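You operate a simulated robot arm through the tools that you are given. There is no shell and no other tool. Be economical: measure what you need, move in short steps, check, and stop when the job is done.

The job below is to be done with a simulated robot arm. You get a single attempt, and the scene is never put back.

## Task
Put one of the caps from the long bench on top of the brown timber block there.

It is judged by the outcome, as a careful person would: the job done as asked, and still so three seconds after it is handed in. It fails if anything else is knocked over, pushed out of place, dropped, spilled or broken. A push-on lid holds only when it is set on centred and level and pressed home; a screw cap is set on level and turned clockwise until tight.

## Robot
A 7-joint arm with a two-finger parallel gripper, fixed in place. Base frame: the origin is at the foot of the arm, x ahead of it, y to its left, z up; the work surface is at about z = 0. Lengths are in mm, angles in degrees, forces in N, time in s.
With the tool pointing down near the work surface it reaches from about 220 to 580 mm from the base axis. Its first joint turns from -66.0 to 66.0 degrees. Payload 2.5 kg.
Tool frame: the origin (TCP) lies between the finger pads and is the grasp point; the fingertips stand 23 mm ahead of it; z points along the fingers, y is the line along which they close. Largest opening 94 mm; finger width 38, thickness 10; the body of the gripper, 54 by 96 mm, starts 39 mm behind the TCP.
Orientation is told as [roll, pitch, yaw] about the base's x, y, z axes, in that order, counted from this pose: with the fingers straight down and closing along the base's y, the tool's x points along the base's -x, its y along +y and its z along -z.

## Interface
- The arm moves only by the tool nudge_tool. Its argument "deltas" is one flat list of numbers, 7 for each row, row after row: the turn, a rotation vector about the tool's x, y, z in degrees, then the shift along the tool's x, y, z in mm, then the opening, from 0 (shut) to 1 (fully open). In form: [ax, ay, az, dx, dy, dz, fingers, ax, ay, az, dx, dy, dz, fingers, ...]. A call has 1 to 8 rows; each row is the pose to reach, as a shift and turn from the pose commanded when the call began, along the tool's axes at that moment. Rows are played at 5 a second. More than 50 mm and 8.6 degrees between two rows, or a gripper value outside its range, and nothing of the call is played. A pose out of reach is approached as far as the arm can. The call stops where the force on the tool passes 40 N (or 10 N more than at its start, if that is more) or the arm is blocked; 0.2 s more then pass. Each finger travels about 108 mm/s and halts on what it meets, pressing with about 32 N; the grip force reading is that of the motor and also rises with nothing between the fingers. The clock runs only during rows and for 0.2 s after the last one: add rows that repeat a pose to give the fingers time. It gives the time, the measured TCP pose, the force on the tool (base axes), the opening and the grip force at its end, in the units of the frame above (readings bear some noise).
- Cameras (640 x 400 px; columns grow to the right, rows downward): "scene" is fixed at [132.6, -420.3, 549.4]; the picture's right is [0.70, -0.71, 0.00], its down [-0.47, -0.47, -0.75] and it looks along [0.53, 0.52, -0.67] (base axes); focal length 325 px, centre (320, 200). "wrist" rides on the gripper at [-39, 0, -44] in the tool frame; the picture's right is [0.00, -1.00, 0.00], its down [0.97, 0.00, -0.24] and it looks along [0.24, 0.00, 0.97] (tool axes); focal length 218 px, centre (320, 200).
- snapshot(camera): a new picture of that camera. The clock stands still meanwhile.
- point_at(camera, pixels): there is no depth. For up to 12 entries [column, row, z] of the newest picture of that camera ("zoom" is the newest enlarged one), the place [x, y] in the base frame at which the ray of that pixel passes the height z, good to about 2 mm, but the place of the scene camera against the robot may be out by one fixed shift of up to 18 mm in any direction. The clock stands still meanwhile.
- close_up(camera, box): a new picture of the part [left, top, right, bottom] of that camera's present view, enlarged. The clock stands still meanwhile.
- close_job(): hands the job in; it is judged then, once.

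Go step by step. Measure first, check grasps and placings, and put right what went wrong. The budget is 60 turns and 26 pictures, counting those below and the enlarged ones. Unless the task says otherwise, let go and move clear before handing in, and close with one line.

The tools are called after "Call:" by a JSON object that holds its "op" and its "data". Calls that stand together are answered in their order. nudge_tool: Moves the arm, as the interface text tells. Its arguments: {"type":"object","properties":{"deltas":{"type":"array","items":{"type":"number"}}},"required":["deltas"]} The other tools are called the same way: snapshot (camera) takes a picture; point_at (camera, pixels) gives the place at which the rays of pixels pass given heights; close_up (camera, box) takes an enlarged picture of a part of a camera's view; close_job () hands the job in.

At the start:

```text
time_s: 0.0
ee_pos: [386.9, -25.4, 267.7]
tcp_rot: [0.1, 0.1, 0.0]
wrist_force: [0.3, -0.4, 0.7]
opening: 93.9
grip_force: 0.2
```

scene: 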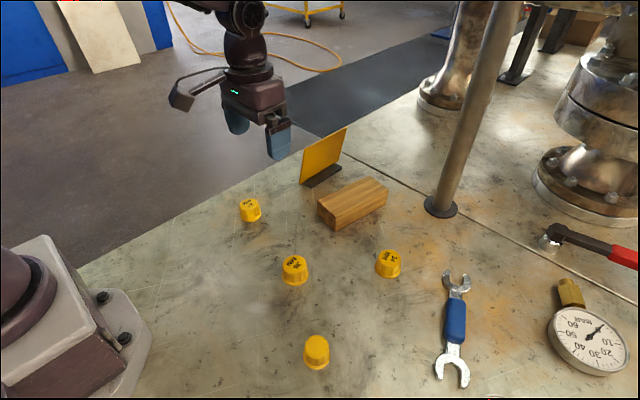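
wrist: 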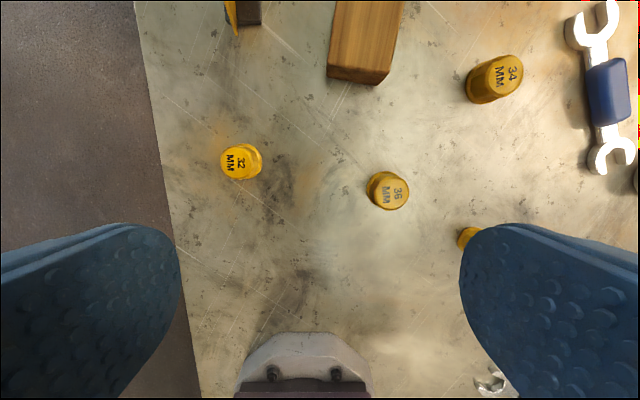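

The pictures show four yellow caps, at scene pixels (250,210), (295,270), (388,263) and (316,352), and the timber block at (352,203). I'll enlarge the cap area and measure the caps and block from the wrist camera.

Call:
{"op": "close_up", "data": {"camera": "scene", "box": [220, 110, 440, 380]}}

Call:
{"op": "point_at", "data": {"camera": "wrist", "pixels": [[240, 161, 25], [388, 190, 25], [495, 78, 25], [468, 237, 25], [328, 78, 0], [378, 85, 0], [390, 70, 50], [328, 68, 50], [335, 0, 50], [404, 0, 50]]}}

Call:
{"op": "point_at", "data": {"camera": "scene", "pixels": [[249, 203, 25], [294, 262, 25], [388, 256, 25], [316, 344, 25], [332, 230, 0], [386, 207, 0], [318, 200, 40], [334, 212, 40], [387, 187, 40], [366, 177, 40]]}}

```text
1.48 times, centred on (330, 245) of scene
```

zoom: 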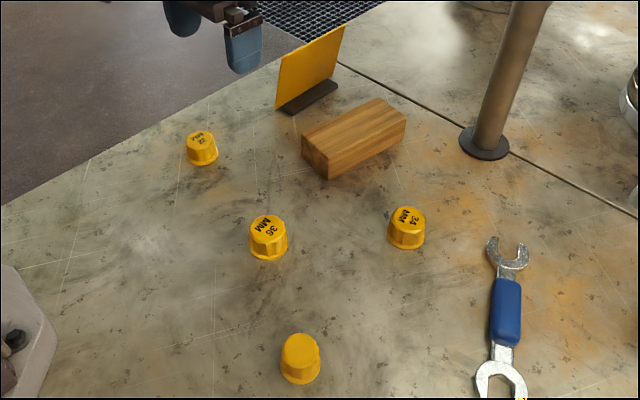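

```text
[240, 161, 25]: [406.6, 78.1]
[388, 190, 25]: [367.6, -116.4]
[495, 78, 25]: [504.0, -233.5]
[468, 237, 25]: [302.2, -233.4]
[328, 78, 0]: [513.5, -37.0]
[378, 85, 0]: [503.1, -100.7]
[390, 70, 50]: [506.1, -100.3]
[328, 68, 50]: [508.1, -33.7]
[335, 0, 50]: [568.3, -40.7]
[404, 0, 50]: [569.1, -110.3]
```

```text
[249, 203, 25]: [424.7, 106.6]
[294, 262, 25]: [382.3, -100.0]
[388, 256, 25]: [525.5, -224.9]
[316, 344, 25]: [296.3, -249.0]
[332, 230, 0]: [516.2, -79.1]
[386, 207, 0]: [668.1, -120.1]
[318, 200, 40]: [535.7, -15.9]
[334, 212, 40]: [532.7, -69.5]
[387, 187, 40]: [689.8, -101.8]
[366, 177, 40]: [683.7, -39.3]
```

The 36 mm cap lies near (368,-116), with clear space around it, and the block's near end is at about x=506. I'll move above that cap at a medium height and look again.

Call:
{"op": "nudge_tool", "data": {"deltas": [0, 0, 0, 7, -30, 35, 1, 0, 0, 0, 14, -60, 70, 1, 0, 0, 0, 19, -91, 105, 1, 0, 0, 0, 19, -91, 105, 1]}}

Call:
{"op": "snapshot", "data": {"camera": "wrist"}}

```text
time_s: 1.0
ee_pos: [368.6, -115.8, 163.6]
tcp_rot: [0.0, 0.0, 0.0]
wrist_force: [-0.6, -0.3, 0.0]
opening: 94.1
grip_force: 0.1
```

```text
22 pictures are left
```

wrist: 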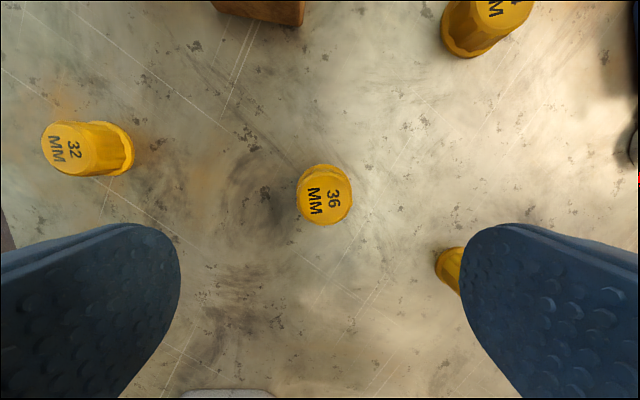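

The 36 cap's top centre is at about (325,193). I'll compare several heights across the views to find its height.

Call:
{"op": "point_at", "data": {"camera": "wrist", "pixels": [[325, 193, 20], [325, 193, 40], [325, 193, 60], [301, 193, 40], [350, 193, 40], [70, 148, 20], [70, 148, 40], [70, 148, 60], [132, 148, 0], [302, 26, 0], [304, 3, 40], [212, 8, 0]]}}

Call:
{"op": "close_up", "data": {"camera": "scene", "box": [240, 150, 420, 300]}}

```text
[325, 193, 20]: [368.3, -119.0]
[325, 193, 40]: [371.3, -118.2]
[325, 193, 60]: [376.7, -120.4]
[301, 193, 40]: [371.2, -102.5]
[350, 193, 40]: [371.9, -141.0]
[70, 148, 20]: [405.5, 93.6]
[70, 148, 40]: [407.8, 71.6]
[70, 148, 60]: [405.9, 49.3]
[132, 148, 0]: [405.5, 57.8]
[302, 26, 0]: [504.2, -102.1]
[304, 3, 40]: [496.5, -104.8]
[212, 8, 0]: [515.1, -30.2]
```

```text
2.67 times, centred on (330, 225) of scene
```

zoom: 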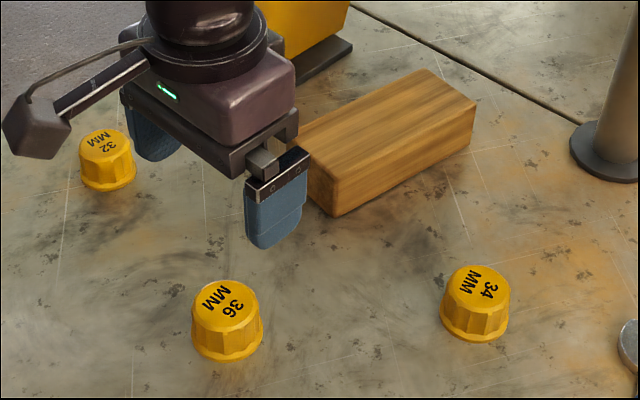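

The two views put the top of the 36 cap at about z=35, centred near (370.5,-118) and about 38–42 mm wide. I'll go straight down with the gripper open, then close on it.

Call:
{"op": "nudge_tool", "data": {"deltas": [0, 0, 0, -2, -2, 40, 1, 0, 0, 0, -2, -2, 80, 1, 0, 0, 0, -2, -2, 110, 1, 0, 0, 0, -2, -2, 127, 1, 0, 0, 0, -2, -2, 136, 1, 0, 0, 0, -2, -2, 136, 1]}}

Call:
{"op": "snapshot", "data": {"camera": "wrist"}}

```text
time_s: 2.4
ee_pos: [370.0, -118.3, 26.5]
tcp_rot: [0.0, 0.0, 0.0]
wrist_force: [0.0, 0.1, -0.5]
opening: 93.8
grip_force: 0.1
```

```text
20 pictures are left
```

wrist: 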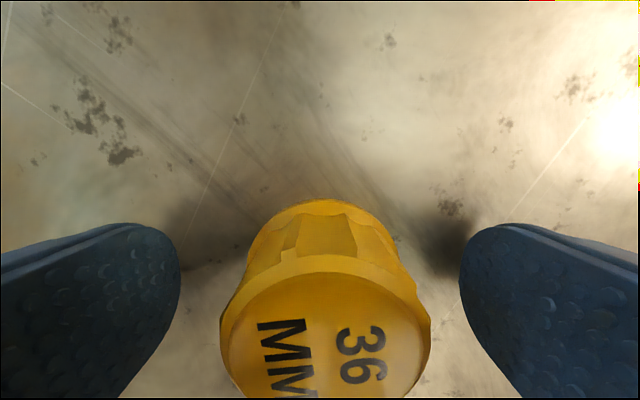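

The cap sits between the fingers (columns 220–432, fingers at 180 and 460) and is nearly centred. I'll close now.

Call:
{"op": "nudge_tool", "data": {"deltas": [0, 0, 0, 0, 0, 0, 0.6, 0, 0, 0, 0, 0, 0, 0.4, 0, 0, 0, 0, 0, 0, 0.2, 0, 0, 0, 0, 0, 0, 0.2, 0, 0, 0, 0, 0, 0, 0.2]}}

```text
time_s: 3.6
ee_pos: [369.3, -118.6, 26.5]
tcp_rot: [-0.1, -0.1, 0.1]
wrist_force: [-0.4, 1.0, -1.9]
opening: 46.2
grip_force: 32.1
```

The fingers stopped at 46 mm with 32 N, so the cap is held. I'll lift it to about z=146 and look.

Call:
{"op": "nudge_tool", "data": {"deltas": [0, 0, 0, 0, 0, -10, 0.2, 0, 0, 0, 0, 0, -35, 0.2, 0, 0, 0, 0, 0, -65, 0.2, 0, 0, 0, 0, 0, -95, 0.2, 0, 0, 0, 0, 0, -120, 0.2, 0, 0, 0, 0, 0, -120, 0.2]}}

Call:
{"op": "snapshot", "data": {"camera": "wrist"}}

Call:
{"op": "close_up", "data": {"camera": "scene", "box": [240, 130, 420, 280]}}

```text
time_s: 5.0
ee_pos: [370.7, -119.0, 150.0]
tcp_rot: [-0.1, 0.0, 0.0]
wrist_force: [1.4, -0.1, -0.9]
opening: 46.3
grip_force: 31.7
```

```text
19 pictures are left
```

wrist: 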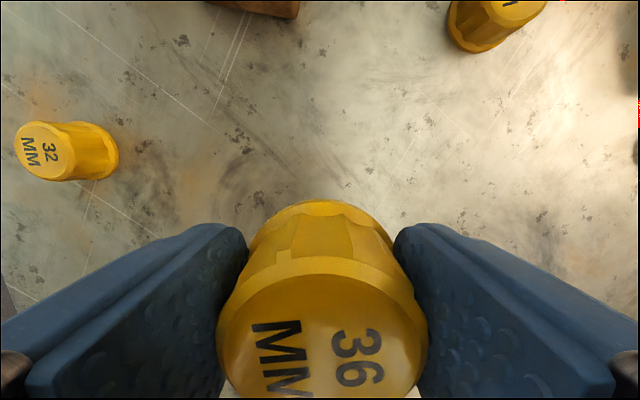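

```text
2.67 times, centred on (330, 205) of scene
```

zoom: 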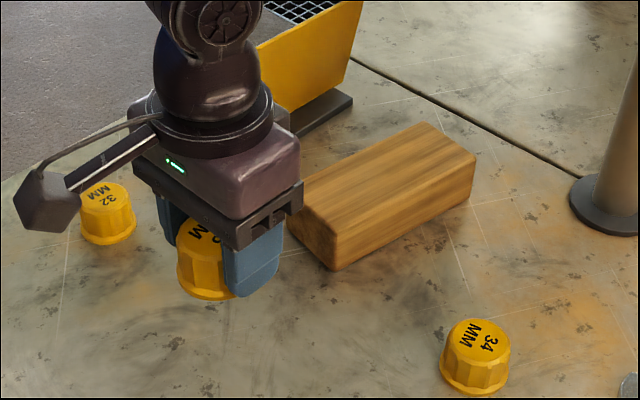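

The cap is level in the fingers. Next I'll move up and forward to z≈190, x≈470, y≈-75 to measure the block.

Call:
{"op": "nudge_tool", "data": {"deltas": [0, 0, 0, 0, 0, -20, 0.2, 0, 0, 0, -25, 10, -40, 0.2, 0, 0, 0, -60, 25, -45, 0.2, 0, 0, 0, -90, 40, -45, 0.2, 0, 0, 0, -105, 45, -45, 0.2, 0, 0, 0, -105, 45, -45, 0.2]}}

Call:
{"op": "snapshot", "data": {"camera": "wrist"}}

Call:
{"op": "snapshot", "data": {"camera": "scene"}}

```text
time_s: 6.4
ee_pos: [474.8, -73.2, 192.4]
tcp_rot: [0.0, 0.0, 0.0]
wrist_force: [-0.1, 0.4, 0.5]
opening: 46.3
grip_force: 32.1
```

```text
17 pictures are left
```

wrist: 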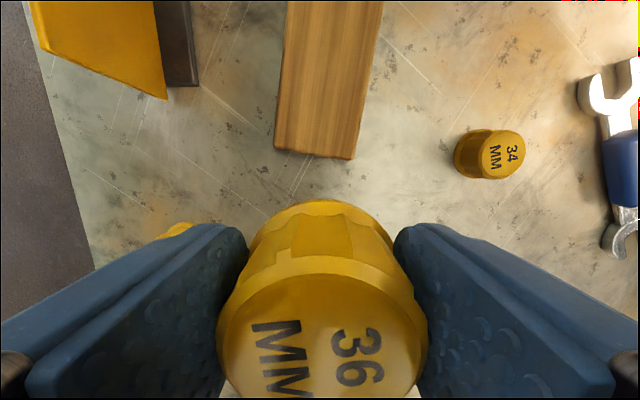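

```text
16 pictures are left
```

scene: 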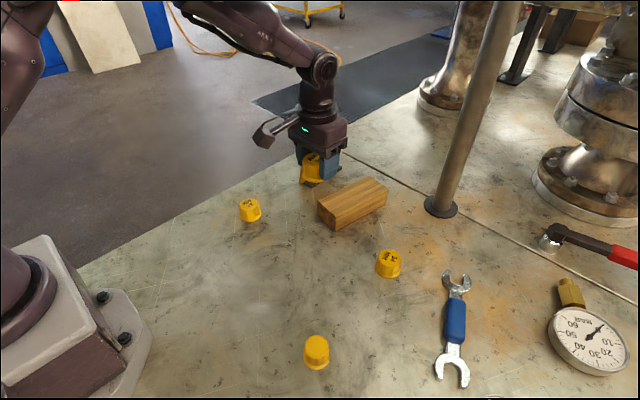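

The block's near end spans (275,148) to (353,159), turned slightly. I'll enlarge it to find the top and bottom edges, and also the sign's clearance.

Call:
{"op": "close_up", "data": {"camera": "wrist", "box": [220, 0, 440, 180]}}

Call:
{"op": "point_at", "data": {"camera": "wrist", "pixels": [[168, 98, 80], [168, 98, 100], [197, 85, 0], [287, 0, 50], [383, 0, 50], [275, 140, 50], [353, 150, 50]]}}

Call:
{"op": "close_up", "data": {"camera": "scene", "box": [290, 120, 420, 250]}}

```text
2.22 times, centred on (330, 90) of wrist
```

zoom: 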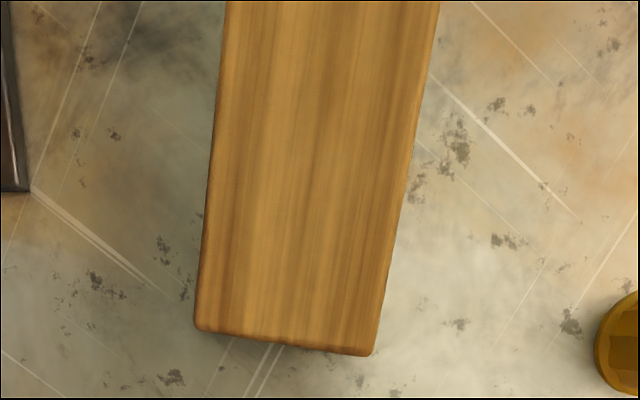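

```text
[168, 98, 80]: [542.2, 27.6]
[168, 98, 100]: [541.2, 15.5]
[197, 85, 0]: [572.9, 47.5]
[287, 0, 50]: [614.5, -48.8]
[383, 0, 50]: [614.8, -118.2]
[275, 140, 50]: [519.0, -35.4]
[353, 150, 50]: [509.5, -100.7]
```

```text
3.08 times, centred on (355, 185) of scene
```

zoom: 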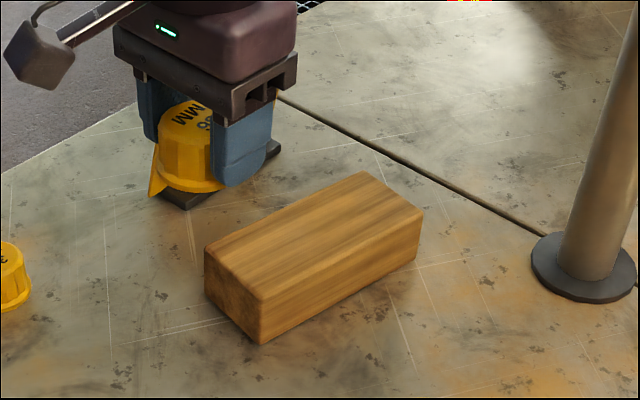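

The block top is centred on a line from about (514,-68) to (615,-83) and is about 42 mm high. The sign stays beyond y=+40, so it is clear. I'll move above (550,-73.5) and come down to about z=95.

Call:
{"op": "nudge_tool", "data": {"deltas": [0, 0, 0, -25, 0, 0, 0.2, 0, 0, 0, -55, 0, 0, 0.2, 0, 0, 0, -75, 0, 10, 0.2, 0, 0, 0, -75, 0, 40, 0.2, 0, 0, 0, -75, 0, 70, 0.2, 0, 0, 0, -75, 0, 90, 0.2, 0, 0, 0, -75, 0, 97, 0.2, 0, 0, 0, -75, 0, 97, 0.2]}}

Call:
{"op": "close_up", "data": {"camera": "scene", "box": [290, 120, 420, 250]}}

```text
time_s: 8.2
ee_pos: [549.5, -72.6, 94.8]
tcp_rot: [0.0, 0.1, -0.1]
wrist_force: [-0.1, -0.1, -0.2]
opening: 46.3
grip_force: 31.9
```

```text
3.08 times, centred on (355, 185) of scene
```

zoom: 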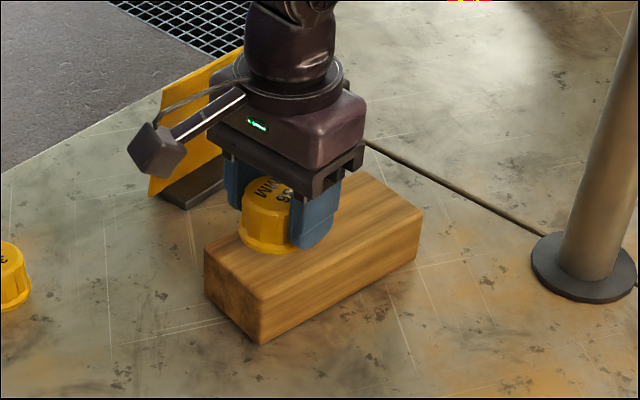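

The cap hangs over the block, with the near end a little close. I'll shift 8 mm further along it and lower to about z=77.

Call:
{"op": "nudge_tool", "data": {"deltas": [0, 0, 0, -4, -1, 4, 0.2, 0, 0, 0, -8, -2, 8, 0.2, 0, 0, 0, -8, -2, 12, 0.2, 0, 0, 0, -8, -2, 16, 0.2, 0, 0, 0, -8, -2, 18, 0.2, 0, 0, 0, -8, -2, 18, 0.2]}}

Call:
{"op": "close_up", "data": {"camera": "scene", "box": [310, 150, 390, 240]}}

```text
time_s: 9.6
ee_pos: [560.2, -76.3, 77.3]
tcp_rot: [0.0, 0.0, 0.0]
wrist_force: [-0.2, 0.5, -0.5]
opening: 46.3
grip_force: 31.5
```

```text
4.44 times, centred on (350, 195) of scene
```

zoom: 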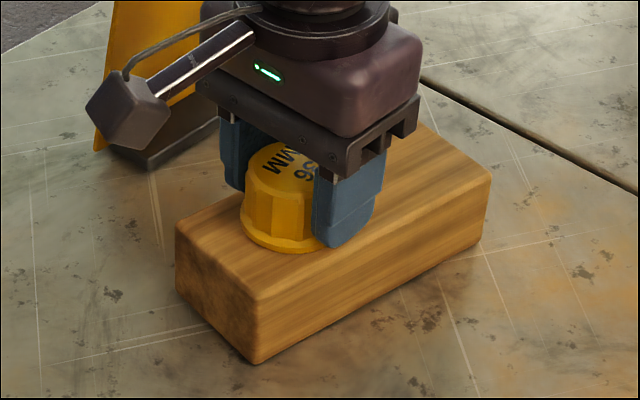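

There is still a small gap and no contact force. I'll lower slowly by 1 mm steps and watch the force.

Call:
{"op": "nudge_tool", "data": {"deltas": [0, 0, 0, 0, 0, 1, 0.2, 0, 0, 0, 0, 0, 2, 0.2, 0, 0, 0, 0, 0, 3, 0.2, 0, 0, 0, 0, 0, 4, 0.2, 0, 0, 0, 0, 0, 4, 0.2]}}

```text
time_s: 10.8
ee_pos: [560.6, -76.2, 74.9]
tcp_rot: [0.0, -0.3, 0.0]
wrist_force: [-6.4, 1.4, 27.1]
opening: 46.4
grip_force: 31.9
```

The 27 N upward force at z=74.9 shows the cap is on the block. I'll ease off 1.5 mm so that it opens without load.

Call:
{"op": "nudge_tool", "data": {"deltas": [0, 0, 0, 0, 0, -0.8, 0.2, 0, 0, 0, 0, 0, -1.4, 0.2, 0, 0, 0, 0, 0, -1.4, 0.2]}}

```text
time_s: 11.6
ee_pos: [559.3, -76.5, 75.1]
tcp_rot: [0.0, -0.3, 0.0]
wrist_force: [8.0, 2.5, 17.7]
opening: 46.4
grip_force: 32.1
```

The force is still 18 N, so I'll ease off another 1 mm and then open slowly.

Call:
{"op": "nudge_tool", "data": {"deltas": [0, 0, 0, 0, 0, -0.6, 0.2, 0, 0, 0, 0, 0, -1, 0.2, 0, 0, 0, 0, 0, -1, 0.48, 0, 0, 0, 0, 0, -1, 0.55, 0, 0, 0, 0, 0, -1, 0.65, 0, 0, 0, 0, 0, -1, 0.72, 0, 0, 0, 0, 0, -1, 0.72]}}

Call:
{"op": "close_up", "data": {"camera": "scene", "box": [310, 150, 390, 240]}}

```text
time_s: 13.2
ee_pos: [558.7, -75.9, 75.7]
tcp_rot: [0.0, 0.1, 0.0]
wrist_force: [0.1, 0.1, -0.5]
opening: 67.6
grip_force: 0.0
```

```text
4.44 times, centred on (350, 195) of scene
```

zoom: 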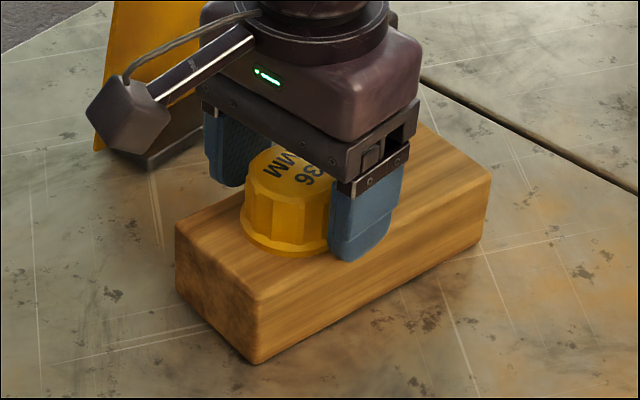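

The cap stands level on the block and the fingers are off it at 67.6 mm. I'll go straight up, then back clear.

Call:
{"op": "nudge_tool", "data": {"deltas": [0, 0, 0, 0, 0, -10, 0.72, 0, 0, 0, 0, 0, -30, 0.72, 0, 0, 0, 0, 0, -60, 0.72, 0, 0, 0, 0, 0, -90, 0.72, 0, 0, 0, 0, 0, -120, 0.72, 0, 0, 0, 40, 0, -125, 0.72, 0, 0, 0, 85, 0, -125, 0.72, 0, 0, 0, 110, 0, -125, 0.72]}}

Call:
{"op": "snapshot", "data": {"camera": "scene"}}

Call:
{"op": "snapshot", "data": {"camera": "wrist"}}

```text
time_s: 15.0
ee_pos: [449.4, -74.2, 204.2]
tcp_rot: [0.0, -0.1, 0.0]
wrist_force: [0.2, -0.3, 0.7]
opening: 67.8
grip_force: 0.1
```

```text
10 pictures are left
```

scene: 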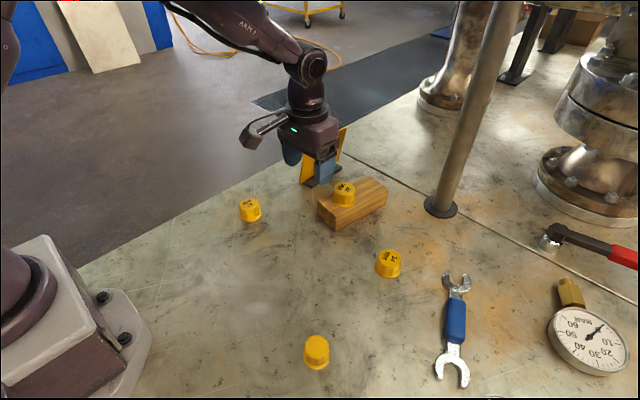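

```text
9 pictures are left
```

wrist: 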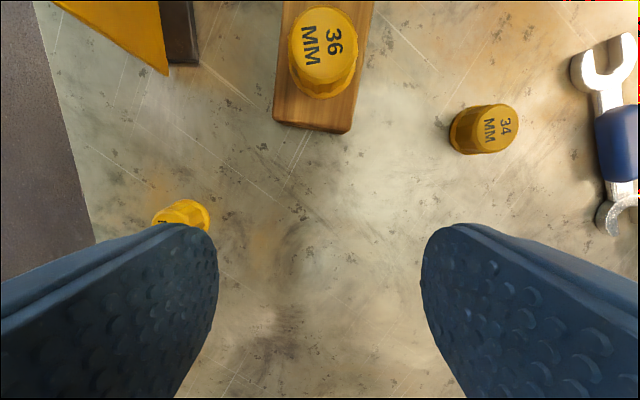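

The 36 mm cap stands upright on the block (scene (343,194), wrist (324,50)). The other objects are where they were and the gripper is clear, so I'm handing the job in.

Call:
{"op": "close_job", "data": {}}

```text
The job is handed in.
```

The 36 mm cap is standing upright on top of the brown timber block, the gripper is clear, and nothing else was moved.
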